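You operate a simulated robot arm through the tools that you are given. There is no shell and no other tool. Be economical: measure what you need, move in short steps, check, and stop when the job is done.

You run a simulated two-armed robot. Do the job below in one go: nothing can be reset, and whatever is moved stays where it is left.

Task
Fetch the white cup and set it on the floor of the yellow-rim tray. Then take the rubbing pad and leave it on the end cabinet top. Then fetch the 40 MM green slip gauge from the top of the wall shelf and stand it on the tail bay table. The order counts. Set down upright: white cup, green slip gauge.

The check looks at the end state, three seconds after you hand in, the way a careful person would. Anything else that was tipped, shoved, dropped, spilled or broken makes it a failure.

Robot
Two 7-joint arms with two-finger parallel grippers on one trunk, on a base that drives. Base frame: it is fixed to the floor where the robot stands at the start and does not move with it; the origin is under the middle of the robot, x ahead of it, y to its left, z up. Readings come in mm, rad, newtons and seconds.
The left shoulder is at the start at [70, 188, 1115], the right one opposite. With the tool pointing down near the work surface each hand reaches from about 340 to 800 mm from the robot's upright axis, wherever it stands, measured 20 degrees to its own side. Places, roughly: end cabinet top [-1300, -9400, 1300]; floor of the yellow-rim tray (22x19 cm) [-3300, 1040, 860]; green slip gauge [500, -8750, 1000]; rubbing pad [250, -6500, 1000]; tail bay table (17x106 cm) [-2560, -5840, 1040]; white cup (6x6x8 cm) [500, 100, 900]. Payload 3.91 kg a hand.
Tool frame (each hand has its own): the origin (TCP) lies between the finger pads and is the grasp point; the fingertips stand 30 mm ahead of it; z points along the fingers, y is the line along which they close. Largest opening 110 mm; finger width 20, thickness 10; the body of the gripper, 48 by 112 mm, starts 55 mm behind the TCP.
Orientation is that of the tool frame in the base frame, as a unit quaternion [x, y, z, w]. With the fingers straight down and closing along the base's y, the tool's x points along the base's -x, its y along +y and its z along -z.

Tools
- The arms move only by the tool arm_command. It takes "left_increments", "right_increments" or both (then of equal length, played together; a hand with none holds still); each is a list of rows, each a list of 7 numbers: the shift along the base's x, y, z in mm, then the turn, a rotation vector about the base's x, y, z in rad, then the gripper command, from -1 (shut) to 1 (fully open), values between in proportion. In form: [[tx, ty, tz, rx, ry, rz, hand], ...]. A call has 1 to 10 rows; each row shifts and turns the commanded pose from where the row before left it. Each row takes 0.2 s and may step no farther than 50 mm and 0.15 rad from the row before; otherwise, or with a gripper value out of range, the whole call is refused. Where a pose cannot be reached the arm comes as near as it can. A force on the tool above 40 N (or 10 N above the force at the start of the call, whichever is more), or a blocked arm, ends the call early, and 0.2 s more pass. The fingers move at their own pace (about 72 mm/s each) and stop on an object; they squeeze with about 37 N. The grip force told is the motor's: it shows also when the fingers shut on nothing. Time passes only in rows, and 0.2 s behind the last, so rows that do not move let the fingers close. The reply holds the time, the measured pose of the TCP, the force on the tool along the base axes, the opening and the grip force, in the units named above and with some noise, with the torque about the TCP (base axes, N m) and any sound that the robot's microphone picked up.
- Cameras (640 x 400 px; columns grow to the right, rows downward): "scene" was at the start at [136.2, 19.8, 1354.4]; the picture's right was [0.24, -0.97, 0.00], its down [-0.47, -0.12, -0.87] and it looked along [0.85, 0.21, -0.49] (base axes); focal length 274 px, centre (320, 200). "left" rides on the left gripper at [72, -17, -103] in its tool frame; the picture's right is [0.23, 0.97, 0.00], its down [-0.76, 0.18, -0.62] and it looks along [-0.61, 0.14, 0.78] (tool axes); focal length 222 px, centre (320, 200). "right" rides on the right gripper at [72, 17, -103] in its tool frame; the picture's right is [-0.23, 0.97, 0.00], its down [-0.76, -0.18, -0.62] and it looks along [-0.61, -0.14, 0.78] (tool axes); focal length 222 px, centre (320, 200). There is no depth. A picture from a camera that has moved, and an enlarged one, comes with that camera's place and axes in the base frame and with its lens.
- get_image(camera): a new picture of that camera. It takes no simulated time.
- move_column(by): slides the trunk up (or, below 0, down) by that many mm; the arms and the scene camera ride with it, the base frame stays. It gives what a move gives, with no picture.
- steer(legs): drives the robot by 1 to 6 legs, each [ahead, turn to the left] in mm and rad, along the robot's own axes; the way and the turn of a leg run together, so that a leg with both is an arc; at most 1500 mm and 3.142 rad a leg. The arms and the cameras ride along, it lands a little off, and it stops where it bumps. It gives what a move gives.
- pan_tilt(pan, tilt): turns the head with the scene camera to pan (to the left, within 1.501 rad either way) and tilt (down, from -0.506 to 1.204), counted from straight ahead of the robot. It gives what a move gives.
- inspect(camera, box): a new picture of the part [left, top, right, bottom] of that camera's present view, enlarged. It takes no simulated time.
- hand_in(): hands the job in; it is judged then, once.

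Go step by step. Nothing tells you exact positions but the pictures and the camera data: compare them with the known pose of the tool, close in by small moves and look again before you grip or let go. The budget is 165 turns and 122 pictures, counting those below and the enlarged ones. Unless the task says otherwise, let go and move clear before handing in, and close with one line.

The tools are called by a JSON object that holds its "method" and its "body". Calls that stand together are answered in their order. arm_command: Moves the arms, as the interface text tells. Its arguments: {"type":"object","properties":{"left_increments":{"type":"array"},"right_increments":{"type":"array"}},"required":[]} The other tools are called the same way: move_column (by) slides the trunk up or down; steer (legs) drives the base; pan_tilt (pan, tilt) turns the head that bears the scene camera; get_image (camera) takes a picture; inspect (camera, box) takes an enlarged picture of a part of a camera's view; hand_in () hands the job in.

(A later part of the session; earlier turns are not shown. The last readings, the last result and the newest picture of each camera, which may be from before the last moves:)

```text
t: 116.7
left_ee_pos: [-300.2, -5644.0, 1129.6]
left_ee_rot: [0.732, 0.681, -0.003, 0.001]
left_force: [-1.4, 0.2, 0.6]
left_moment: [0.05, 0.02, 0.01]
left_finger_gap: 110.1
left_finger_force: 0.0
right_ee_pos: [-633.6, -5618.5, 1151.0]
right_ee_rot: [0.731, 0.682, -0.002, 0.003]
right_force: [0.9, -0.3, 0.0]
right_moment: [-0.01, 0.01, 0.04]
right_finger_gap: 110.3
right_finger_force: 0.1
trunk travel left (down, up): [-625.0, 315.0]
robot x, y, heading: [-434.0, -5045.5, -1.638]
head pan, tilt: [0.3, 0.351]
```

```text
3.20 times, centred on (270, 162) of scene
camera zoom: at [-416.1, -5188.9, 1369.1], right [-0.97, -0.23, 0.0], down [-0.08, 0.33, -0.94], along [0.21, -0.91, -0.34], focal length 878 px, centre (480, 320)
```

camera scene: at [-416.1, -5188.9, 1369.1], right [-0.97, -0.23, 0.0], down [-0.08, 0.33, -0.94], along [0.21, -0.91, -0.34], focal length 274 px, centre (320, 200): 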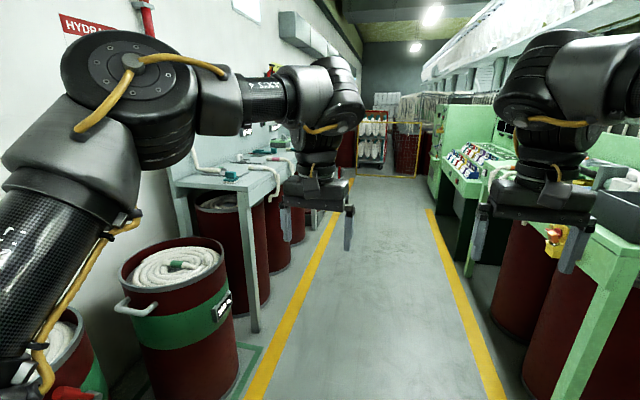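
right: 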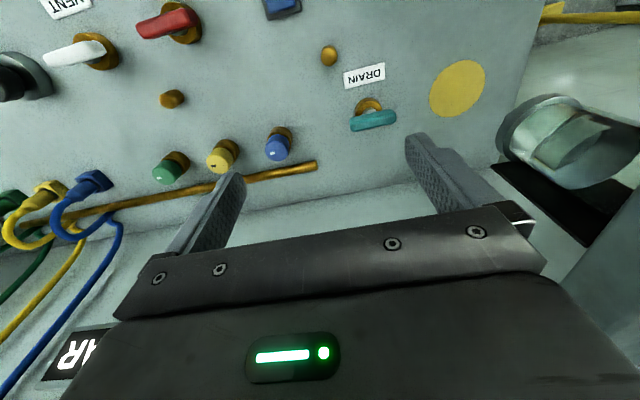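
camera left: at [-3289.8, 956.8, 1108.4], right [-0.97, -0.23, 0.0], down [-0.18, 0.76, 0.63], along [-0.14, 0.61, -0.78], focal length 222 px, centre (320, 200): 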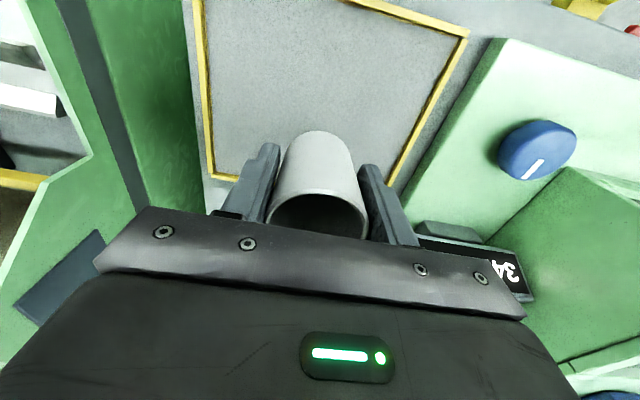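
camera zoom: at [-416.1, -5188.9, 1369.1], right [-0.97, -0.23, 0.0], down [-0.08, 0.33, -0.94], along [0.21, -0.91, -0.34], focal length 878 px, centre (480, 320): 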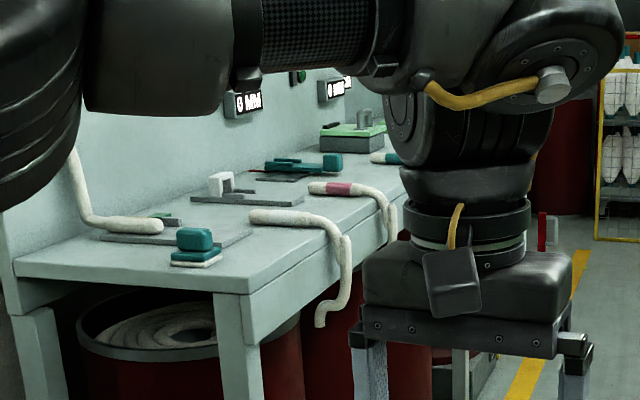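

A teal pad with a white base on the bench's near corner is the likely rubbing pad, at about (280, -6450). I'll drive up level with it and face the bench.

{"method": "steer", "body": {"legs": [[1300, 0], [0, 1.62]]}}

{"method": "pan_tilt", "body": {"pan": 0, "tilt": 0.5}}

{"method": "get_image", "body": {"camera": "scene"}}

```text
t: 127.2
left_ee_pos: [62.3, -6184.3, 1130.0]
left_ee_rot: [0.005, 1.0, -0.001, 0.003]
left_force: [0.0, 0.3, -1.1]
left_moment: [0.02, 0.0, 0.04]
left_finger_gap: 109.9
left_finger_force: 0.0
right_ee_pos: [57.1, -6518.4, 1150.5]
right_ee_rot: [0.002, 1.0, 0.0, 0.003]
right_force: [-0.2, 0.3, 0.0]
right_moment: [0.02, 0.0, 0.01]
right_finger_gap: 110.1
right_finger_force: 0.1
trunk travel left (down, up): [-625.0, 315.0]
robot x, y, heading: [-528.8, -6358.7, -0.007]
head pan, tilt: [0.3, 0.351]
```

```text
t: 128.0
left_ee_pos: [61.0, -6185.9, 1129.7]
left_ee_rot: [0.005, 1.0, -0.001, 0.003]
left_force: [0.0, -0.5, -0.2]
left_moment: [-0.01, 0.0, -0.05]
left_finger_gap: 109.8
left_finger_force: 0.1
right_ee_pos: [57.4, -6518.6, 1151.0]
right_ee_rot: [0.002, 1.0, 0.0, 0.004]
right_force: [0.8, -0.4, 0.1]
right_moment: [-0.01, -0.02, 0.0]
right_finger_gap: 110.2
right_finger_force: 0.0
trunk travel left (down, up): [-625.0, 315.0]
robot x, y, heading: [-523.5, -6354.9, -0.01]
head pan, tilt: [0.0, 0.499]
```

```text
92 pictures are left
camera scene: at [-388.7, -6357.3, 1355.5], right [-0.01, -1.0, 0.0], down [-0.48, 0.0, -0.88], along [0.88, -0.01, -0.48], focal length 274 px, centre (320, 200)
```

scene: 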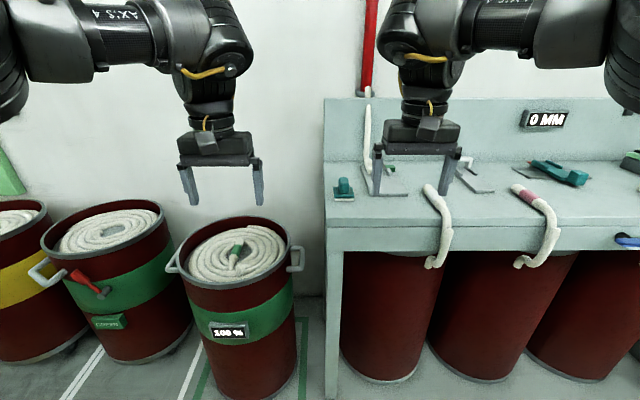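

{"method": "inspect", "body": {"camera": "scene", "box": [320, 120, 480, 220]}}

{"method": "inspect", "body": {"camera": "scene", "box": [480, 90, 640, 260]}}

```text
4.00 times, centred on (400, 170) of scene
camera zoom: at [-388.7, -6357.3, 1355.5], right [-0.01, -1.0, 0.0], down [-0.48, 0.0, -0.88], along [0.88, -0.01, -0.48], focal length 1097 px, centre (0, 320)
```

zoom: 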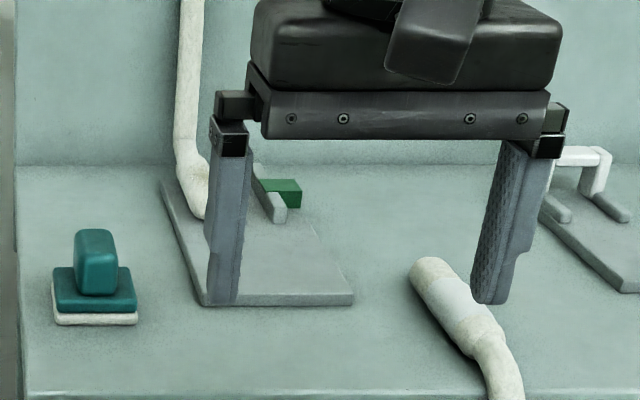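

```text
2.35 times, centred on (560, 175) of scene
camera zoom: at [-388.7, -6357.3, 1355.5], right [-0.01, -1.0, 0.0], down [-0.48, 0.0, -0.88], along [0.88, -0.01, -0.48], focal length 645 px, centre (-245, 259)
```

zoom: 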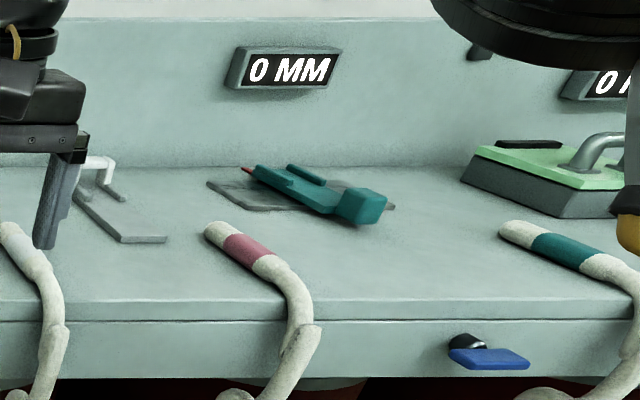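

The rubbing pad is the teal-handled block with a white base, at about (270, -6430). I'll move closer and bring the right hand above it to fix its position.

{"method": "steer", "body": {"legs": [[150, 0]]}}

{"method": "arm_command", "body": {"right_increments": [[0, 30, 0, 0, 0, 0, 0.3], [0, 30, 0, 0, 0, 0, 0.3], [0, 27, 0, 0, 0, 0, 0.3], [0, 0, 0, 0, 0, 0, 0.3]]}}

{"method": "get_image", "body": {"camera": "right"}}

{"method": "inspect", "body": {"camera": "scene", "box": [280, 120, 440, 220]}}

```text
t: 129.4
left_ee_pos: [211.8, -6186.3, 1130.5]
left_ee_rot: [0.005, 1.0, -0.001, 0.003]
left_force: [0.1, -0.2, 0.2]
left_moment: [-0.01, 0.01, -0.01]
left_finger_gap: 109.7
left_finger_force: 0.1
right_ee_pos: [207.5, -6520.1, 1151.8]
right_ee_rot: [0.002, 1.0, 0.001, 0.004]
right_force: [-0.2, -0.4, -0.1]
right_moment: [-0.03, -0.03, -0.01]
right_finger_gap: 110.1
right_finger_force: 0.1
trunk travel left (down, up): [-625.0, 315.0]
robot x, y, heading: [-377.3, -6353.9, -0.007]
head pan, tilt: [0.0, 0.499]
```

```text
t: 130.4
left_ee_pos: [211.8, -6186.1, 1130.1]
left_ee_rot: [0.005, 1.0, -0.001, 0.003]
left_force: [-0.1, 0.1, -0.4]
left_moment: [0.01, -0.01, -0.01]
left_finger_gap: 109.9
left_finger_force: 0.1
right_ee_pos: [208.0, -6432.5, 1151.1]
right_ee_rot: [0.003, 1.0, 0.001, 0.004]
right_force: [-0.7, 0.1, -0.1]
right_moment: [0.0, -0.03, 0.0]
right_finger_gap: 71.6
right_finger_force: 0.1
trunk travel left (down, up): [-625.0, 315.0]
robot x, y, heading: [-379.5, -6358.2, -0.006]
head pan, tilt: [0.0, 0.499]
```

```text
89 pictures are left
camera right: at [135.9, -6414.9, 1253.7], right [0.23, 0.97, 0.0], down [0.76, -0.18, 0.63], along [0.61, -0.14, -0.78], focal length 222 px, centre (320, 200)
```

right: 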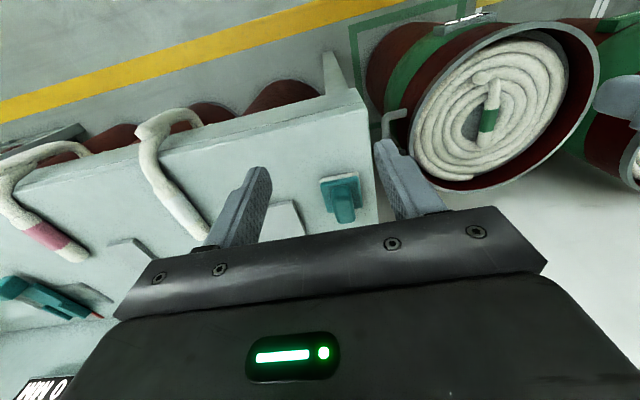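

```text
4.00 times, centred on (360, 170) of scene
camera zoom: at [-238.0, -6359.1, 1355.5], right [-0.01, -1.0, 0.0], down [-0.48, 0.0, -0.88], along [0.88, -0.01, -0.48], focal length 1097 px, centre (160, 320)
```

zoom: 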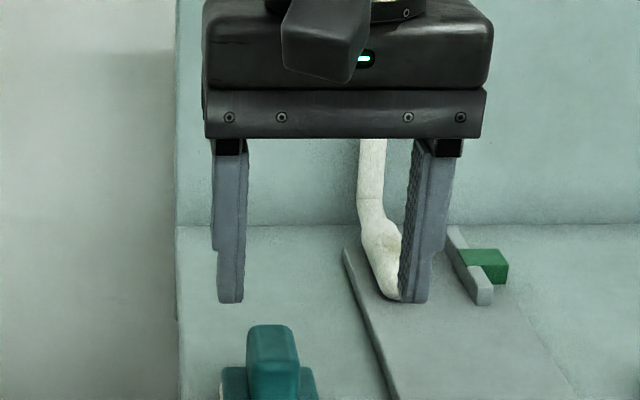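

{"method": "arm_command", "body": {"right_increments": [[40, 0, 0, 0, 0, 0, 0.3], [40, 0, -20, 0, 0, 0, 0.3], [20, 0, -30, 0, 0, 0, 0.3], [0, 0, 0, 0, 0, 0, 0.3]]}}

{"method": "get_image", "body": {"camera": "right"}}

{"method": "inspect", "body": {"camera": "scene", "box": [280, 140, 440, 240]}}

```text
t: 131.4
left_ee_pos: [210.5, -6185.0, 1131.0]
left_ee_rot: [0.004, 1.0, -0.001, 0.003]
left_force: [-0.2, -0.6, -0.2]
left_moment: [0.01, -0.06, 0.0]
left_finger_gap: 110.1
left_finger_force: 0.1
right_ee_pos: [252.5, -6417.1, 1103.8]
right_ee_rot: [0.003, 1.0, 0.001, 0.005]
right_force: [-0.7, -0.7, 1.3]
right_moment: [-0.01, -0.01, 0.03]
right_finger_gap: 71.3
right_finger_force: 0.1
right hand out of reach, approached as far as the arm can: row 1, 2, 3
trunk travel left (down, up): [-625.0, 315.0]
robot x, y, heading: [-377.4, -6356.1, -0.008]
head pan, tilt: [0.0, 0.499]
```

```text
87 pictures are left
camera right: at [180.0, -6399.9, 1206.8], right [0.23, 0.97, 0.0], down [0.75, -0.18, 0.63], along [0.61, -0.14, -0.78], focal length 222 px, centre (320, 200)
```

right: 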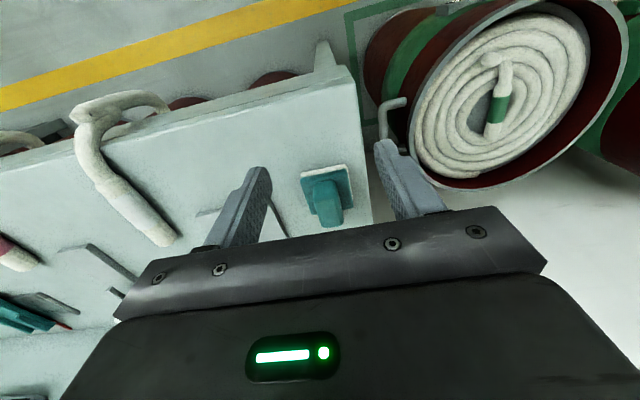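

```text
4.00 times, centred on (360, 190) of scene
camera zoom: at [-238.7, -6358.5, 1355.6], right [-0.01, -1.0, 0.0], down [-0.48, 0.0, -0.88], along [0.88, -0.01, -0.48], focal length 1097 px, centre (160, 240)
```

zoom: 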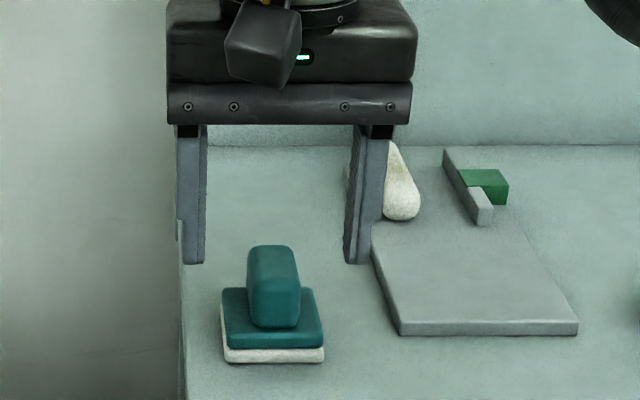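

The pad's base starts at x≈321 with y≈-6431, the bench is at z≈963, and the handle top is near 1028. I'll go forward 110 mm and align above it.

{"method": "steer", "body": {"legs": [[110, 0]]}}

{"method": "arm_command", "body": {"right_increments": [[0, -14, 0, 0, 0, 0, 0.3], [-10, 0, 0, 0, 0, 0, 0.3], [0, 0, 0, 0, 0, 0, 0.3]]}}

{"method": "get_image", "body": {"camera": "right"}}

{"method": "inspect", "body": {"camera": "scene", "box": [280, 140, 440, 240]}}

```text
t: 132.6
left_ee_pos: [320.4, -6187.2, 1131.8]
left_ee_rot: [0.004, 1.0, 0.0, 0.004]
left_force: [-0.1, 0.9, 0.2]
left_moment: [0.01, -0.04, -0.03]
left_finger_gap: 110.0
left_finger_force: 0.1
right_ee_pos: [363.0, -6418.8, 1104.9]
right_ee_rot: [0.003, 1.0, 0.002, 0.006]
right_force: [0.7, 0.0, 0.5]
right_moment: [-0.02, -0.02, 0.04]
right_finger_gap: 71.3
right_finger_force: 0.0
trunk travel left (down, up): [-625.0, 315.0]
robot x, y, heading: [-269.1, -6358.0, -0.006]
head pan, tilt: [0.0, 0.499]
```

```text
t: 133.4
left_ee_pos: [323.2, -6186.2, 1129.8]
left_ee_rot: [0.005, 1.0, -0.001, 0.002]
left_force: [0.7, 0.6, 0.8]
left_moment: [0.01, 0.03, -0.02]
left_finger_gap: 110.1
left_finger_force: 0.0
right_ee_pos: [353.5, -6433.1, 1102.5]
right_ee_rot: [0.003, 1.0, 0.001, 0.004]
right_force: [-0.2, 0.4, -0.2]
right_moment: [0.0, 0.01, 0.01]
right_finger_gap: 71.8
right_finger_force: 0.1
trunk travel left (down, up): [-625.0, 315.0]
robot x, y, heading: [-268.3, -6356.4, -0.007]
head pan, tilt: [0.0, 0.499]
```

```text
85 pictures are left
camera right: at [281.3, -6415.2, 1205.7], right [0.23, 0.97, 0.0], down [0.76, -0.18, 0.63], along [0.61, -0.14, -0.78], focal length 222 px, centre (320, 200)
```

right: 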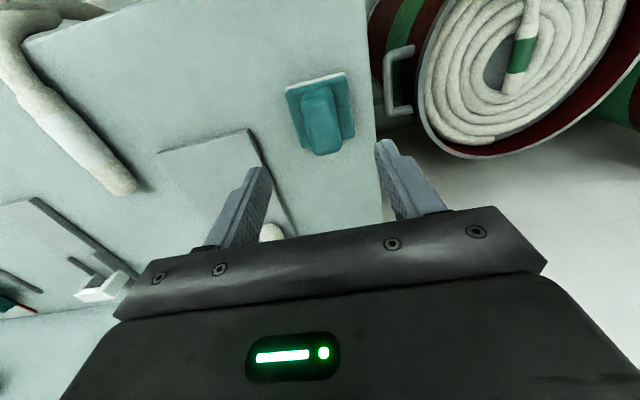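

```text
4.00 times, centred on (360, 190) of scene
camera zoom: at [-126.7, -6358.7, 1355.3], right [-0.01, -1.0, 0.0], down [-0.48, 0.0, -0.88], along [0.88, -0.01, -0.48], focal length 1097 px, centre (160, 240)
```

zoom: 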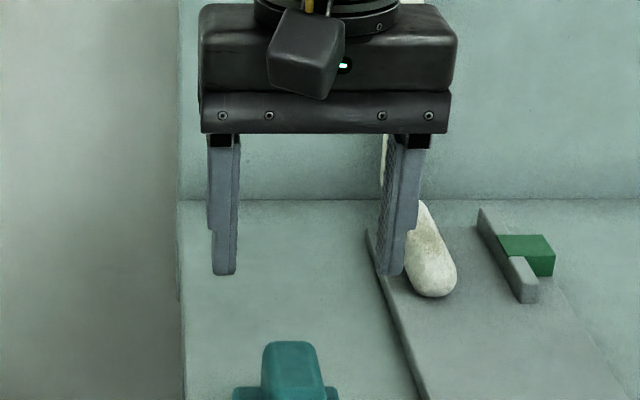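

{"method": "arm_command", "body": {"right_increments": [[-4, 4, -30, 0, 0, 0, 0.3], [0, 0, -30, 0, 0, 0, 0.3], [0, 0, -22, 0, 0, 0, 0.3], [0, 0, 0, 0, 0, 0, 0.3]]}}

{"method": "get_image", "body": {"camera": "right"}}

{"method": "inspect", "body": {"camera": "scene", "box": [280, 160, 440, 260]}}

```text
t: 134.4
left_ee_pos: [323.2, -6186.9, 1129.9]
left_ee_rot: [0.005, 1.0, -0.001, 0.003]
left_force: [-0.8, 0.5, -1.2]
left_moment: [0.02, -0.03, 0.0]
left_finger_gap: 109.8
left_finger_force: 0.1
right_ee_pos: [348.7, -6429.5, 1021.3]
right_ee_rot: [0.002, 1.0, 0.001, 0.004]
right_force: [0.1, 0.1, -0.1]
right_moment: [-0.01, -0.03, 0.02]
right_finger_gap: 71.4
right_finger_force: 0.0
trunk travel left (down, up): [-625.0, 315.0]
robot x, y, heading: [-266.7, -6357.0, -0.006]
head pan, tilt: [0.0, 0.499]
```

```text
83 pictures are left
camera right: at [275.8, -6411.0, 1123.4], right [0.23, 0.97, 0.0], down [0.76, -0.18, 0.63], along [0.61, -0.14, -0.78], focal length 222 px, centre (320, 200)
```

right: 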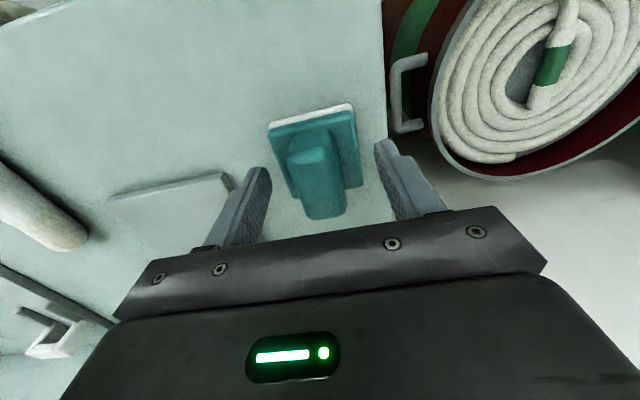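

```text
4.00 times, centred on (360, 210) of scene
camera zoom: at [-127.5, -6358.9, 1355.4], right [-0.01, -1.0, 0.0], down [-0.48, 0.0, -0.88], along [0.88, -0.01, -0.48], focal length 1097 px, centre (160, 160)
```

zoom: 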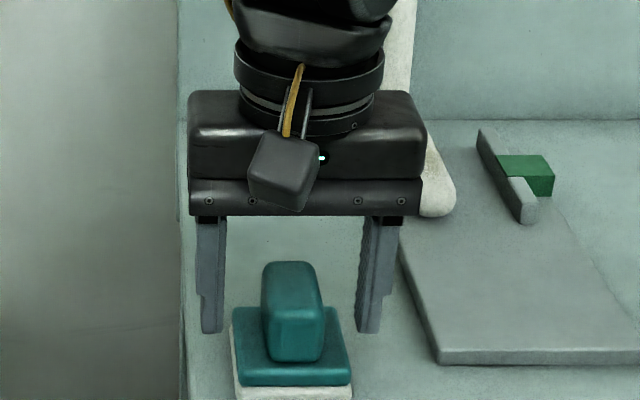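

The fingers straddle the handle, so I'll close on it.

{"method": "arm_command", "body": {"right_increments": [[-3, 0, -2, 0, 0, 0, 0], [0, 0, 0, 0, 0, 0, -1], [0, 0, 0, 0, 0, 0, -1], [0, 0, 0, 0, 0, 0, -1], [0, 0, 0, 0, 0, 0, -1]]}}

{"method": "get_image", "body": {"camera": "right"}}

```text
t: 135.6
left_ee_pos: [323.0, -6186.8, 1130.0]
left_ee_rot: [0.005, 1.0, -0.001, 0.003]
left_force: [0.1, -0.1, -0.6]
left_moment: [-0.02, 0.01, 0.02]
left_finger_gap: 109.8
left_finger_force: 0.0
right_ee_pos: [345.0, -6428.9, 1019.3]
right_ee_rot: [0.002, 1.0, 0.002, 0.005]
right_force: [0.6, -1.1, -0.8]
right_moment: [-0.08, -0.09, -0.03]
right_finger_gap: 29.3
right_finger_force: 37.2
trunk travel left (down, up): [-625.0, 315.0]
robot x, y, heading: [-266.6, -6356.3, -0.009]
head pan, tilt: [0.0, 0.499]
```

```text
81 pictures are left
camera right: at [273.1, -6410.9, 1122.2], right [0.23, 0.97, 0.0], down [0.76, -0.18, 0.63], along [0.61, -0.14, -0.78], focal length 222 px, centre (320, 200)
```

right: 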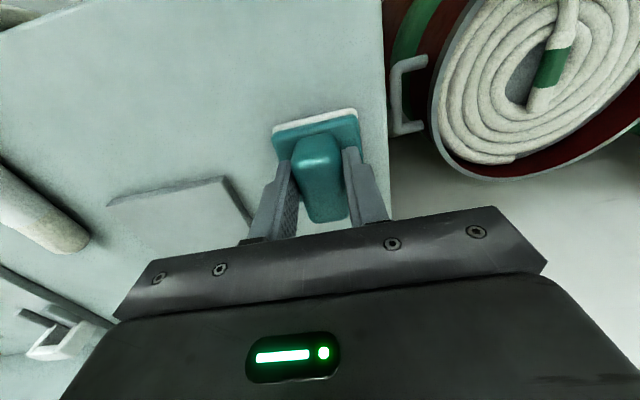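

The pad is held with a 29 mm gap. I'll lift it, back off, and turn south.

{"method": "arm_command", "body": {"right_increments": [[0, 0, 30, 0, 0, 0, -1], [0, 0, 40, 0, 0, 0, -1], [0, 0, 40, 0, 0, 0, -1], [0, 0, 20, 0, 0, 0, -1], [0, 0, 0, 0, 0, 0, -1]]}}

{"method": "steer", "body": {"legs": [[-260, 0], [0, -1.57]]}}

{"method": "pan_tilt", "body": {"pan": 0, "tilt": 0.25}}

{"method": "get_image", "body": {"camera": "scene"}}

{"method": "get_image", "body": {"camera": "right"}}

```text
t: 136.8
left_ee_pos: [323.2, -6185.9, 1130.0]
left_ee_rot: [0.004, 1.0, -0.001, 0.002]
left_force: [0.8, -0.9, 0.6]
left_moment: [0.01, 0.04, 0.0]
left_finger_gap: 110.1
left_finger_force: 0.0
right_ee_pos: [341.3, -6423.3, 1148.7]
right_ee_rot: [0.002, 1.0, 0.001, 0.004]
right_force: [0.8, 0.4, -0.9]
right_moment: [0.0, 0.01, 0.03]
right_finger_gap: 29.5
right_finger_force: 36.4
right hand out of reach, approached as far as the arm can: row 4
trunk travel left (down, up): [-625.0, 315.0]
robot x, y, heading: [-265.0, -6355.2, -0.005]
head pan, tilt: [0.0, 0.499]
```

```text
t: 142.5
left_ee_pos: [-360.3, -6943.4, 1130.0]
left_ee_rot: [0.711, 0.703, -0.002, 0.001]
left_force: [-0.5, 0.1, 0.0]
left_moment: [0.01, 0.01, -0.04]
left_finger_gap: 110.1
left_finger_force: 0.1
right_ee_pos: [-597.4, -6962.1, 1149.5]
right_ee_rot: [0.709, 0.705, -0.003, 0.004]
right_force: [-0.6, 0.3, -0.4]
right_moment: [0.01, 0.0, -0.01]
right_finger_gap: 29.1
right_finger_force: 37.4
trunk travel left (down, up): [-625.0, 315.0]
robot x, y, heading: [-528.5, -6354.0, -1.578]
head pan, tilt: [0.0, 0.499]
```

```text
t: 143.3
left_ee_pos: [-359.2, -6943.5, 1129.4]
left_ee_rot: [0.711, 0.703, -0.002, 0.002]
left_force: [0.1, -0.3, -0.2]
left_moment: [-0.03, 0.04, 0.02]
left_finger_gap: 110.3
left_finger_force: 0.2
right_ee_pos: [-597.4, -6962.4, 1149.6]
right_ee_rot: [0.71, 0.704, -0.002, 0.004]
right_force: [0.4, 0.0, -1.6]
right_moment: [0.02, 0.01, -0.02]
right_finger_gap: 29.3
right_finger_force: 37.4
trunk travel left (down, up): [-625.0, 315.0]
robot x, y, heading: [-525.6, -6350.4, -1.589]
head pan, tilt: [0.0, 0.25]
```

```text
80 pictures are left
camera scene: at [-529.9, -6500.4, 1378.5], right [-1.0, 0.01, 0.0], down [0.0, 0.25, -0.97], along [-0.01, -0.97, -0.25], focal length 274 px, centre (320, 200)
```

scene: 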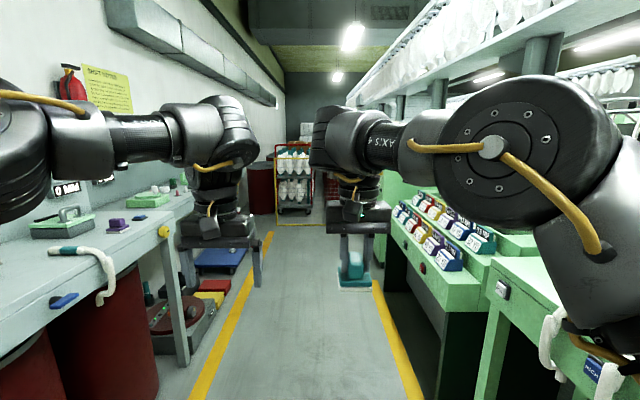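

```text
79 pictures are left
camera right: at [-579.7, -6887.2, 1251.2], right [0.97, -0.23, 0.0], down [-0.18, -0.75, 0.63], along [-0.14, -0.61, -0.78], focal length 222 px, centre (320, 200)
```

right: 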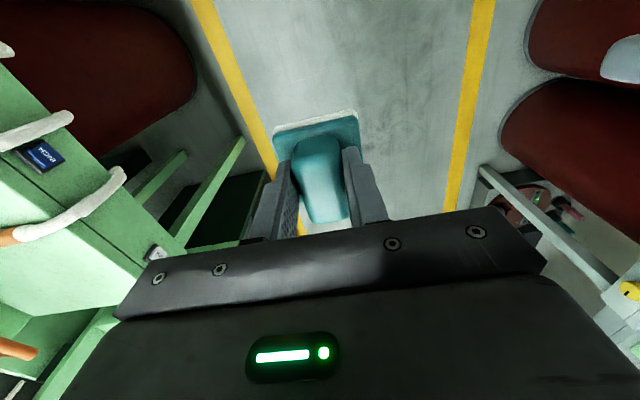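

{"method": "steer", "body": {"legs": [[1100, 0]]}}

{"method": "get_image", "body": {"camera": "scene"}}

{"method": "inspect", "body": {"camera": "scene", "box": [200, 80, 440, 230]}}

```text
t: 148.9
left_ee_pos: [-344.8, -8037.9, 1130.4]
left_ee_rot: [0.703, 0.711, -0.003, 0.001]
left_force: [-0.2, 0.3, -0.1]
left_moment: [-0.03, 0.0, 0.0]
left_finger_gap: 110.1
left_finger_force: 0.2
right_ee_pos: [-582.3, -8061.0, 1147.9]
right_ee_rot: [0.702, 0.712, -0.003, 0.004]
right_force: [0.8, -0.2, -0.4]
right_moment: [0.04, 0.01, -0.01]
right_finger_gap: 29.2
right_finger_force: 37.0
trunk travel left (down, up): [-625.0, 315.0]
robot x, y, heading: [-521.7, -7453.2, -1.56]
head pan, tilt: [0.0, 0.25]
```

```text
78 pictures are left
camera scene: at [-524.2, -7599.1, 1378.6], right [-1.0, -0.01, 0.0], down [0.0, 0.25, -0.97], along [0.01, -0.97, -0.25], focal length 274 px, centre (320, 200)
```

scene: 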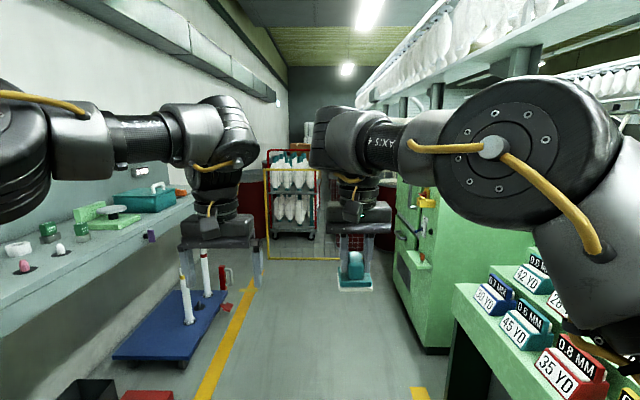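

```text
2.67 times, centred on (320, 155) of scene
camera zoom: at [-524.2, -7599.1, 1378.6], right [-1.0, -0.01, 0.0], down [0.0, 0.25, -0.97], along [0.01, -0.97, -0.25], focal length 731 px, centre (320, 320)
```

zoom: 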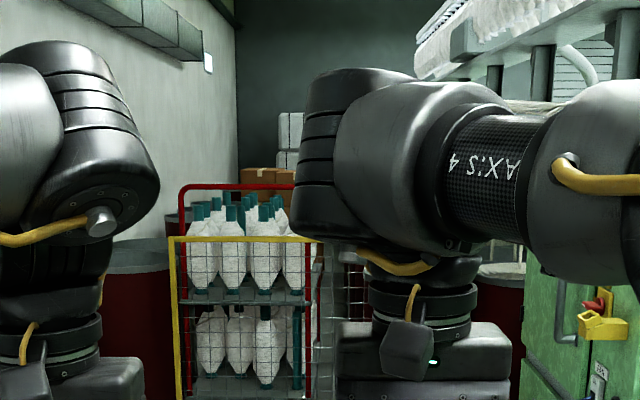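

The green end cabinet stands on the right, roughly y -9060 to -9750 with its face at x≈-1185, and the wall shelf is on the left. I'll raise the trunk to see the cabinet top and drive level with it.

{"method": "move_column", "body": {"by": 300}}

{"method": "steer", "body": {"legs": [[950, 0]]}}

{"method": "pan_tilt", "body": {"pan": -0.6, "tilt": 0.35}}

{"method": "get_image", "body": {"camera": "scene"}}

```text
t: 151.9
left_ee_pos: [-344.5, -8038.4, 1429.9]
left_ee_rot: [0.703, 0.711, -0.002, 0.001]
left_force: [-0.3, 0.3, -0.3]
left_moment: [0.0, 0.02, 0.02]
left_finger_gap: 110.4
left_finger_force: 0.0
right_ee_pos: [-582.5, -8061.6, 1448.8]
right_ee_rot: [0.702, 0.712, -0.003, 0.005]
right_force: [0.1, 0.8, -1.1]
right_moment: [0.02, 0.01, -0.01]
right_finger_gap: 29.1
right_finger_force: 36.8
trunk travel left (down, up): [-925.0, 15.0]
robot x, y, heading: [-522.7, -7453.9, -1.559]
head pan, tilt: [0.0, 0.25]
```

```text
t: 156.9
left_ee_pos: [-336.6, -9005.6, 1430.0]
left_ee_rot: [0.705, 0.709, -0.003, 0.002]
left_force: [-0.5, 0.7, -0.4]
left_moment: [0.0, 0.01, -0.02]
left_finger_gap: 110.1
left_finger_force: 0.1
right_ee_pos: [-576.0, -9027.0, 1450.6]
right_ee_rot: [0.704, 0.71, -0.003, 0.004]
right_force: [-0.8, -0.6, -0.5]
right_moment: [-0.02, -0.04, 0.03]
right_finger_gap: 29.2
right_finger_force: 37.2
trunk travel left (down, up): [-925.0, 15.0]
robot x, y, heading: [-515.7, -8421.7, -1.565]
head pan, tilt: [0.0, 0.25]
```

```text
t: 157.9
left_ee_pos: [-337.2, -9005.8, 1429.7]
left_ee_rot: [0.705, 0.709, -0.003, 0.0]
left_force: [0.5, -0.3, -0.4]
left_moment: [-0.02, 0.04, 0.0]
left_finger_gap: 110.0
left_finger_force: 0.1
right_ee_pos: [-575.2, -9026.9, 1449.5]
right_ee_rot: [0.704, 0.71, -0.003, 0.004]
right_force: [0.0, 0.0, -1.1]
right_moment: [-0.02, -0.01, 0.02]
right_finger_gap: 29.4
right_finger_force: 37.2
trunk travel left (down, up): [-925.0, 15.0]
robot x, y, heading: [-513.8, -8419.9, -1.562]
head pan, tilt: [-0.6, 0.351]
```

```text
76 pictures are left
camera scene: at [-567.9, -8550.2, 1669.1], right [-0.83, 0.56, 0.0], down [0.19, 0.29, -0.94], along [-0.52, -0.78, -0.34], focal length 274 px, centre (320, 200)
```

scene: 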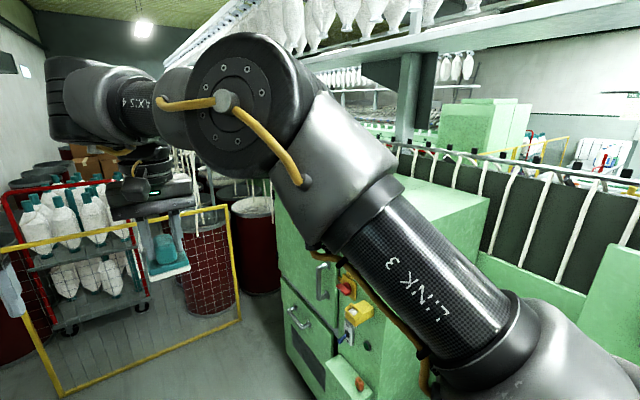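

{"method": "steer", "body": {"legs": [[930, 0], [0, -1.57]]}}

{"method": "pan_tilt", "body": {"pan": 0, "tilt": 0.5}}

{"method": "get_image", "body": {"camera": "scene"}}

{"method": "get_image", "body": {"camera": "right"}}

```text
t: 166.7
left_ee_pos: [-1095.1, -9525.5, 1430.9]
left_ee_rot: [1.0, -0.003, -0.003, -0.001]
left_force: [-0.8, 0.8, 0.1]
left_moment: [0.03, 0.0, 0.0]
left_finger_gap: 109.9
left_finger_force: 0.0
right_ee_pos: [-1113.7, -9288.1, 1448.6]
right_ee_rot: [1.0, -0.001, -0.005, 0.001]
right_force: [0.7, 0.2, -0.4]
right_moment: [-0.03, -0.01, -0.02]
right_finger_gap: 29.5
right_finger_force: 36.8
trunk travel left (down, up): [-925.0, 15.0]
robot x, y, heading: [-508.8, -9354.8, 3.14]
head pan, tilt: [-0.6, 0.351]
```

```text
t: 167.7
left_ee_pos: [-1094.6, -9525.0, 1429.3]
left_ee_rot: [1.0, -0.003, -0.003, -0.002]
left_force: [0.2, 0.8, -0.3]
left_moment: [0.03, 0.03, -0.05]
left_finger_gap: 110.1
left_finger_force: 0.2
right_ee_pos: [-1113.6, -9287.5, 1449.0]
right_ee_rot: [1.0, -0.001, -0.006, 0.002]
right_force: [-0.3, 0.1, -1.2]
right_moment: [0.0, -0.03, -0.02]
right_finger_gap: 29.3
right_finger_force: 36.6
trunk travel left (down, up): [-925.0, 15.0]
robot x, y, heading: [-509.1, -9355.0, 3.138]
head pan, tilt: [0.0, 0.499]
```

```text
75 pictures are left
camera scene: at [-649.6, -9355.6, 1655.4], right [0.0, 1.0, 0.0], down [0.48, 0.0, -0.88], along [-0.88, 0.0, -0.48], focal length 274 px, centre (320, 200)
```

scene: 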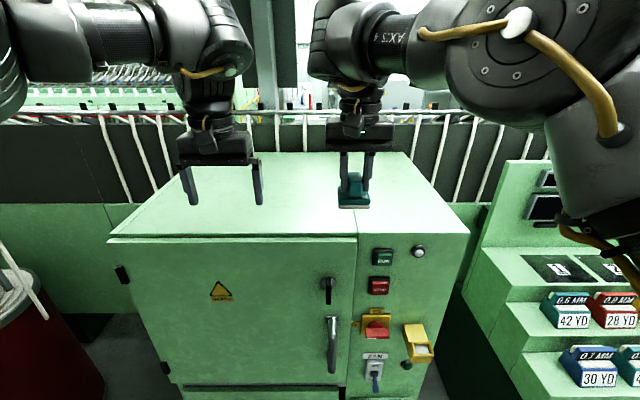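

```text
74 pictures are left
camera right: at [-1039.7, -9302.1, 1551.2], right [-0.23, -0.97, 0.0], down [-0.76, 0.18, 0.63], along [-0.61, 0.14, -0.78], focal length 222 px, centre (320, 200)
```

right: 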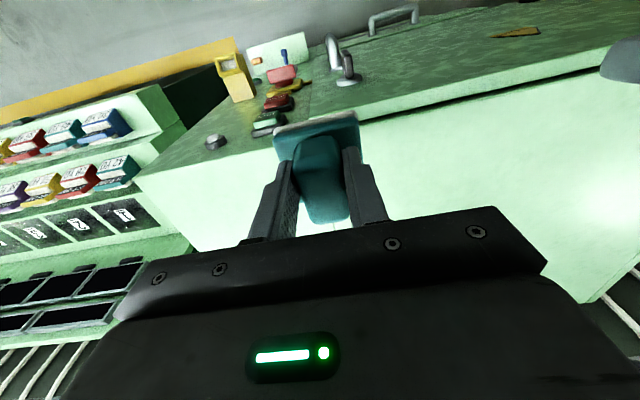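

The cabinet top is at z≈1296 with its front edge at x≈-1135, and it's clear. I'll drive 130 mm forward and lower the pad to just above it.

{"method": "steer", "body": {"legs": [[130, 0]]}}

{"method": "arm_command", "body": {"right_increments": [[0, 0, -30, 0, 0, 0, -1], [0, 0, -30, 0, 0, 0, -1], [0, 0, -20, 0, 0, 0, -1], [0, 0, -5, 0, 0, 0, -1], [0, 0, 0, 0, 0, 0, -1]]}}

{"method": "inspect", "body": {"camera": "scene", "box": [270, 130, 430, 270]}}

```text
t: 169.0
left_ee_pos: [-1215.9, -9523.6, 1438.2]
left_ee_rot: [1.0, -0.006, -0.01, -0.002]
left_force: [-0.1, 0.0, 0.5]
left_moment: [0.08, -0.05, -0.03]
left_finger_gap: 109.8
left_finger_force: 0.0
right_ee_pos: [-1232.6, -9285.2, 1456.8]
right_ee_rot: [1.0, -0.001, -0.009, 0.0]
right_force: [-1.0, 0.0, -0.5]
right_moment: [-0.01, -0.09, 0.0]
right_finger_gap: 29.3
right_finger_force: 36.7
trunk travel left (down, up): [-925.0, 15.0]
robot x, y, heading: [-639.3, -9354.1, 3.137]
head pan, tilt: [0.0, 0.499]
```

```text
t: 170.2
left_ee_pos: [-1219.5, -9522.8, 1434.4]
left_ee_rot: [1.0, -0.004, -0.007, -0.002]
left_force: [-1.3, 0.5, 0.5]
left_moment: [-0.01, -0.05, -0.01]
left_finger_gap: 110.1
left_finger_force: 0.1
right_ee_pos: [-1236.4, -9284.5, 1369.8]
right_ee_rot: [1.0, -0.001, -0.008, 0.0]
right_force: [-0.6, 0.5, -1.3]
right_moment: [0.02, -0.04, -0.02]
right_finger_gap: 29.2
right_finger_force: 37.0
trunk travel left (down, up): [-925.0, 15.0]
robot x, y, heading: [-638.4, -9353.6, 3.137]
head pan, tilt: [0.0, 0.499]
```

```text
2.86 times, centred on (350, 200) of scene
camera zoom: at [-786.8, -9355.0, 1654.9], right [0.01, 1.0, 0.0], down [0.48, 0.0, -0.88], along [-0.88, 0.01, -0.48], focal length 783 px, centre (234, 200)
```

zoom: 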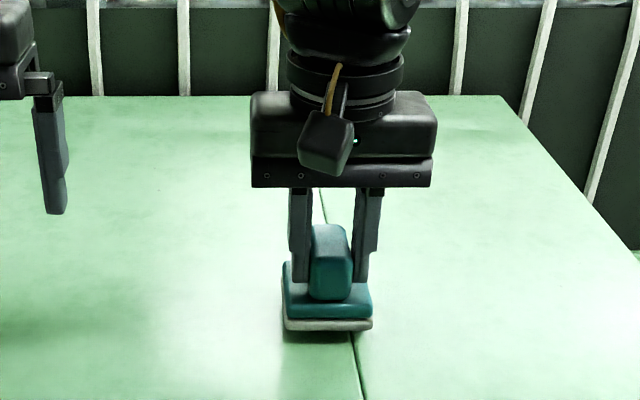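

{"method": "arm_command", "body": {"right_increments": [[0, 0, -5, 0, 0, 0, -1], [0, 0, -4, 0, 0, 0, -1], [0, 0, 0, 0, 0, 0, -1]]}}

{"method": "inspect", "body": {"camera": "scene", "box": [310, 190, 390, 260]}}

```text
t: 171.0
left_ee_pos: [-1218.9, -9522.8, 1436.2]
left_ee_rot: [1.0, -0.005, -0.008, -0.002]
left_force: [-0.7, 0.6, -1.0]
left_moment: [-0.01, -0.02, 0.0]
left_finger_gap: 110.0
left_finger_force: 0.0
right_ee_pos: [-1235.8, -9283.2, 1361.9]
right_ee_rot: [1.0, -0.001, -0.009, 0.0]
right_force: [-0.1, -0.7, -1.6]
right_moment: [0.01, -0.03, 0.0]
right_finger_gap: 29.6
right_finger_force: 37.1
trunk travel left (down, up): [-925.0, 15.0]
robot x, y, heading: [-639.4, -9350.4, 3.139]
head pan, tilt: [0.0, 0.499]
```

```text
5.71 times, centred on (350, 225) of scene
camera zoom: at [-785.1, -9354.9, 1655.1], right [0.01, 1.0, 0.0], down [0.48, 0.0, -0.88], along [-0.88, 0.01, -0.48], focal length 1567 px, centre (149, 57)
```

zoom: 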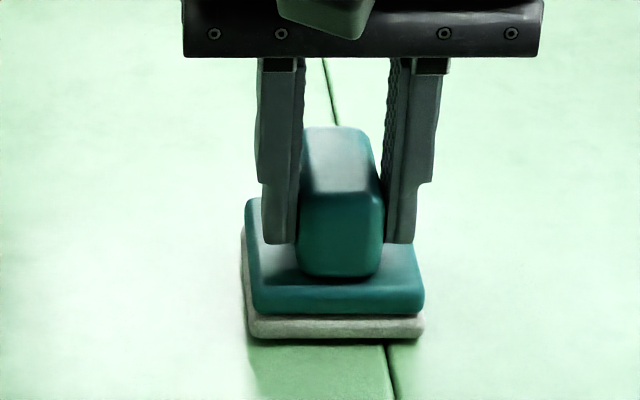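

{"method": "arm_command", "body": {"right_increments": [[0, 0, -4, 0, 0, 0, -1], [0, 0, -3, 0, 0, 0, -1], [0, 0, 0, 0, 0, 0, -1]]}}

{"method": "inspect", "body": {"camera": "scene", "box": [310, 190, 390, 260]}}

```text
t: 171.8
left_ee_pos: [-1212.0, -9522.9, 1438.7]
left_ee_rot: [1.0, -0.005, -0.009, -0.002]
left_force: [0.1, 0.0, -0.1]
left_moment: [-0.01, -0.01, 0.01]
left_finger_gap: 110.0
left_finger_force: 0.2
right_ee_pos: [-1229.9, -9284.0, 1360.6]
right_ee_rot: [1.0, -0.002, -0.012, 0.002]
right_force: [-4.9, 2.4, 32.1]
right_moment: [0.22, -0.33, 0.0]
right_finger_gap: 29.2
right_finger_force: 37.2
trunk travel left (down, up): [-925.0, 15.0]
robot x, y, heading: [-639.5, -9352.5, 3.135]
head pan, tilt: [0.0, 0.499]
```

```text
5.71 times, centred on (350, 225) of scene
camera zoom: at [-778.4, -9355.1, 1656.2], right [0.01, 1.0, 0.0], down [0.48, 0.0, -0.88], along [-0.88, 0.01, -0.48], focal length 1567 px, centre (149, 57)
```

zoom: 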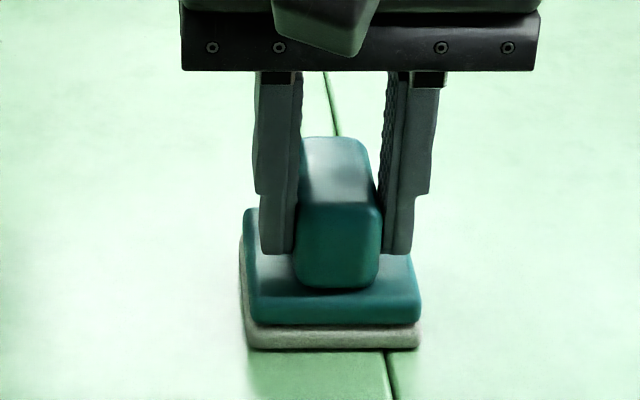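

The pad is on the cabinet top. I'll unload it, open, and rise.

{"method": "arm_command", "body": {"right_increments": [[0, 0, 5, 0, 0, 0, -1], [0, 0, 0, 0, 0, 0, -1], [0, 0, 0, 0, 0, 0, -0.2], [0, 0, 0, 0, 0, 0, 0.1], [0, 0, 0, 0, 0, 0, 0.2], [0, 0, 20, 0, 0, 0, 0.2], [0, 0, 30, 0, 0, 0, 0.2], [0, 0, 35, 0, 0, 0, 0.2], [0, 0, 0, 0, 0, 0, 0.2]]}}

{"method": "get_image", "body": {"camera": "scene"}}

```text
t: 173.8
left_ee_pos: [-1214.9, -9524.0, 1436.9]
left_ee_rot: [1.0, -0.006, -0.009, -0.002]
left_force: [0.2, 0.2, -0.1]
left_moment: [-0.01, 0.0, 0.01]
left_finger_gap: 109.8
left_finger_force: 0.1
right_ee_pos: [-1233.3, -9285.7, 1446.8]
right_ee_rot: [1.0, 0.001, -0.01, 0.001]
right_force: [0.0, 0.1, -0.4]
right_moment: [0.0, -0.01, -0.01]
right_finger_gap: 66.1
right_finger_force: 0.0
trunk travel left (down, up): [-925.0, 15.0]
robot x, y, heading: [-637.7, -9351.4, 3.132]
head pan, tilt: [0.0, 0.499]
```

```text
70 pictures are left
camera scene: at [-782.2, -9354.9, 1655.4], right [0.01, 1.0, 0.0], down [0.48, 0.0, -0.88], along [-0.88, 0.01, -0.48], focal length 274 px, centre (320, 200)
```

scene: 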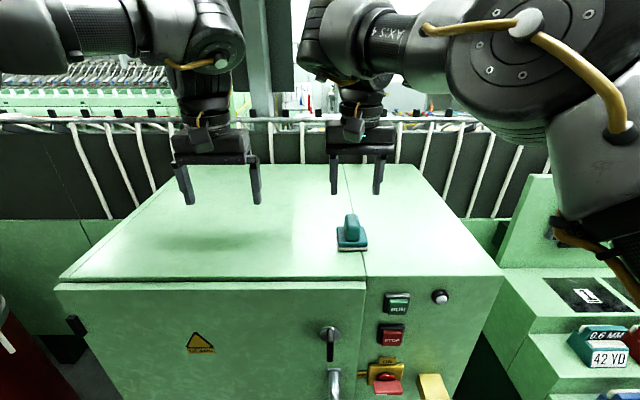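

The pad is down safely. I'll back off and go over to the wall shelf.

{"method": "steer", "body": {"legs": [[-200, 0], [0, -1.57], [650, 0], [0, -1.57]]}}

{"method": "get_image", "body": {"camera": "scene"}}

```text
t: 186.3
left_ee_pos: [134.9, -8509.6, 1438.4]
left_ee_rot: [-0.006, 1.0, -0.002, 0.008]
left_force: [0.1, 0.9, -0.2]
left_moment: [0.03, -0.01, -0.01]
left_finger_gap: 110.1
left_finger_force: 0.0
right_ee_pos: [159.4, -8747.1, 1447.3]
right_ee_rot: [-0.011, 1.0, -0.001, 0.01]
right_force: [-0.5, 0.1, 0.4]
right_moment: [-0.03, 0.0, 0.01]
right_finger_gap: 66.3
right_finger_force: 0.0
trunk travel left (down, up): [-925.0, 15.0]
robot x, y, heading: [-435.5, -8689.3, 0.022]
head pan, tilt: [0.0, 0.499]
```

```text
69 pictures are left
camera scene: at [-297.8, -8692.1, 1655.4], right [0.02, -1.0, 0.0], down [-0.48, -0.01, -0.88], along [0.88, 0.01, -0.48], focal length 274 px, centre (320, 200)
```

scene: 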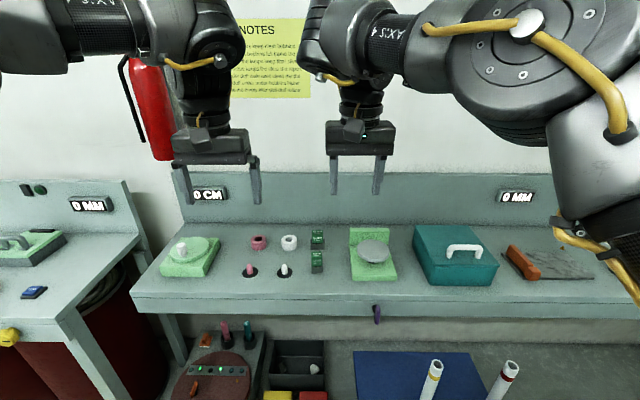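

{"method": "inspect", "body": {"camera": "scene", "box": [220, 210, 420, 310]}}

```text
3.20 times, centred on (320, 260) of scene
camera zoom: at [-297.8, -8692.1, 1655.4], right [0.02, -1.0, 0.0], down [-0.48, -0.01, -0.88], along [0.88, 0.01, -0.48], focal length 878 px, centre (320, 8)
```

zoom: 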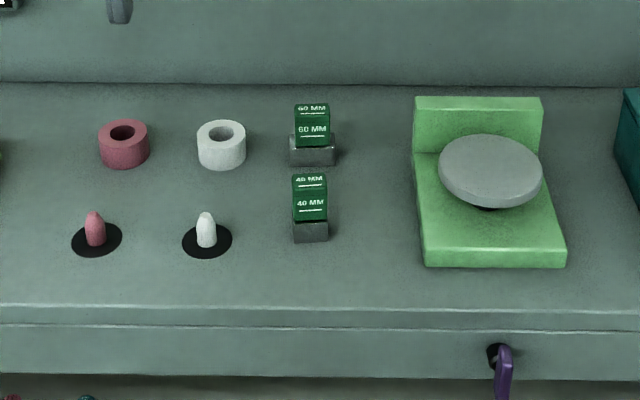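

The 40 MM gauge is the nearer of the two green ones, at about (450, -8675). I'll shift north so it sits at a good angle for the right hand, then lower the trunk.

{"method": "steer", "body": {"legs": [[0, 1.55], [230, 0], [0, -1.57], [180, 0]]}}

{"method": "move_column", "body": {"by": -140}}

{"method": "pan_tilt", "body": {"pan": -0.3, "tilt": 0.6}}

{"method": "get_image", "body": {"camera": "scene"}}

```text
t: 196.8
left_ee_pos: [311.9, -8293.4, 1440.6]
left_ee_rot: [0.008, 1.0, -0.002, 0.01]
left_force: [-0.6, -0.2, 0.3]
left_moment: [0.01, -0.02, -0.01]
left_finger_gap: 110.1
left_finger_force: 0.0
right_ee_pos: [328.7, -8532.0, 1447.7]
right_ee_rot: [0.004, 1.0, 0.001, 0.012]
right_force: [-0.3, -0.1, -0.2]
right_moment: [0.01, 0.0, -0.03]
right_finger_gap: 66.0
right_finger_force: 0.1
trunk travel left (down, up): [-925.0, 15.0]
robot x, y, heading: [-262.6, -8461.9, -0.01]
head pan, tilt: [0.0, 0.499]
```

```text
t: 198.5
left_ee_pos: [316.7, -8293.4, 1297.2]
left_ee_rot: [0.007, 1.0, -0.002, 0.009]
left_force: [0.0, -0.4, -0.2]
left_moment: [0.02, 0.02, 0.01]
left_finger_gap: 109.9
left_finger_force: 0.2
right_ee_pos: [333.5, -8532.1, 1306.0]
right_ee_rot: [0.003, 1.0, 0.001, 0.011]
right_force: [-0.7, 0.0, 0.8]
right_moment: [-0.03, 0.02, 0.01]
right_finger_gap: 66.2
right_finger_force: 0.1
trunk travel left (down, up): [-785.0, 155.0]
robot x, y, heading: [-262.3, -8457.1, -0.011]
head pan, tilt: [0.0, 0.499]
```

```text
t: 199.3
left_ee_pos: [315.1, -8293.9, 1296.9]
left_ee_rot: [0.007, 1.0, -0.001, 0.009]
left_force: [0.2, 0.2, -0.4]
left_moment: [-0.03, 0.0, -0.02]
left_finger_gap: 110.0
left_finger_force: 0.0
right_ee_pos: [331.9, -8531.6, 1307.2]
right_ee_rot: [0.003, 1.0, 0.001, 0.011]
right_force: [-0.2, 0.5, -0.3]
right_moment: [-0.01, -0.01, -0.02]
right_finger_gap: 65.8
right_finger_force: 0.2
trunk travel left (down, up): [-785.0, 155.0]
robot x, y, heading: [-257.4, -8463.2, -0.008]
head pan, tilt: [-0.3, 0.6]
```

```text
67 pictures are left
camera scene: at [-129.5, -8490.6, 1506.4], right [-0.3, -0.95, 0.0], down [-0.54, 0.17, -0.83], along [0.79, -0.25, -0.56], focal length 274 px, centre (320, 200)
```

scene: 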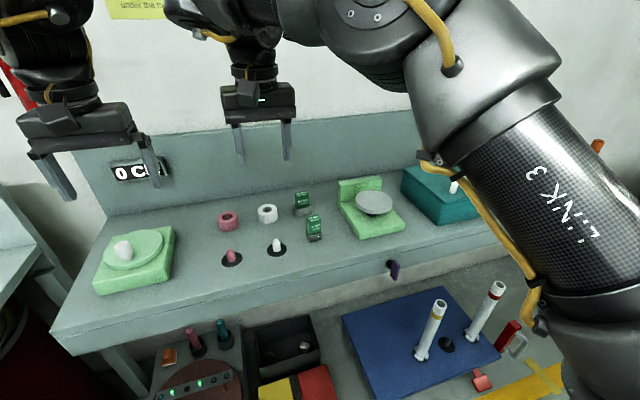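

{"method": "arm_command", "body": {"right_increments": [[20, -35, 0, 0, 0, 0, 0.2], [25, -35, -20, 0, 0.02, 0, 0.2], [25, -35, -25, 0, 0, 0, 0.2], [25, -35, -25, 0, 0, 0, 0.2], [25, 0, -40, 0, 0, 0, 0.2], [0, 0, -40, 0, 0, 0, 0.2], [0, 0, 0, 0, 0, 0, 0.2]]}}

{"method": "get_image", "body": {"camera": "right"}}

{"method": "inspect", "body": {"camera": "scene", "box": [210, 120, 410, 260]}}

```text
t: 200.9
left_ee_pos: [314.6, -8294.0, 1298.2]
left_ee_rot: [0.007, 1.0, -0.001, 0.01]
left_force: [0.0, 0.3, 0.2]
left_moment: [0.0, -0.01, 0.02]
left_finger_gap: 109.5
left_finger_force: 0.0
right_ee_pos: [412.5, -8650.9, 1155.7]
right_ee_rot: [0.003, 1.0, 0.001, 0.001]
right_force: [0.1, -0.5, 0.1]
right_moment: [-0.03, 0.03, 0.01]
right_finger_gap: 66.1
right_finger_force: 0.1
right hand out of reach, approached as far as the arm can: row 2, 3, 4, 5
trunk travel left (down, up): [-785.0, 155.0]
robot x, y, heading: [-262.1, -8460.9, -0.012]
head pan, tilt: [-0.3, 0.6]
```

```text
66 pictures are left
camera right: at [341.1, -8632.0, 1259.4], right [0.23, 0.97, 0.0], down [0.76, -0.18, 0.62], along [0.61, -0.14, -0.78], focal length 222 px, centre (320, 200)
```

right: 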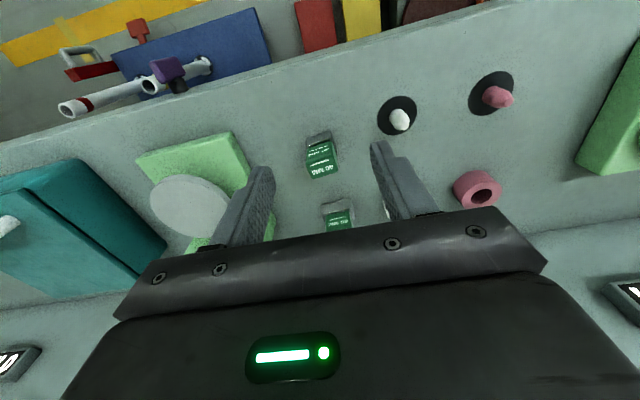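

```text
2.86 times, centred on (310, 190) of scene
camera zoom: at [-130.5, -8491.5, 1506.5], right [-0.31, -0.95, 0.0], down [-0.54, 0.17, -0.83], along [0.79, -0.25, -0.56], focal length 783 px, centre (349, 229)
```

zoom: 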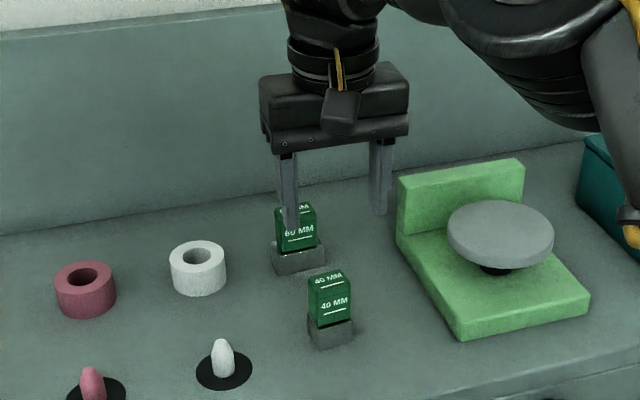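

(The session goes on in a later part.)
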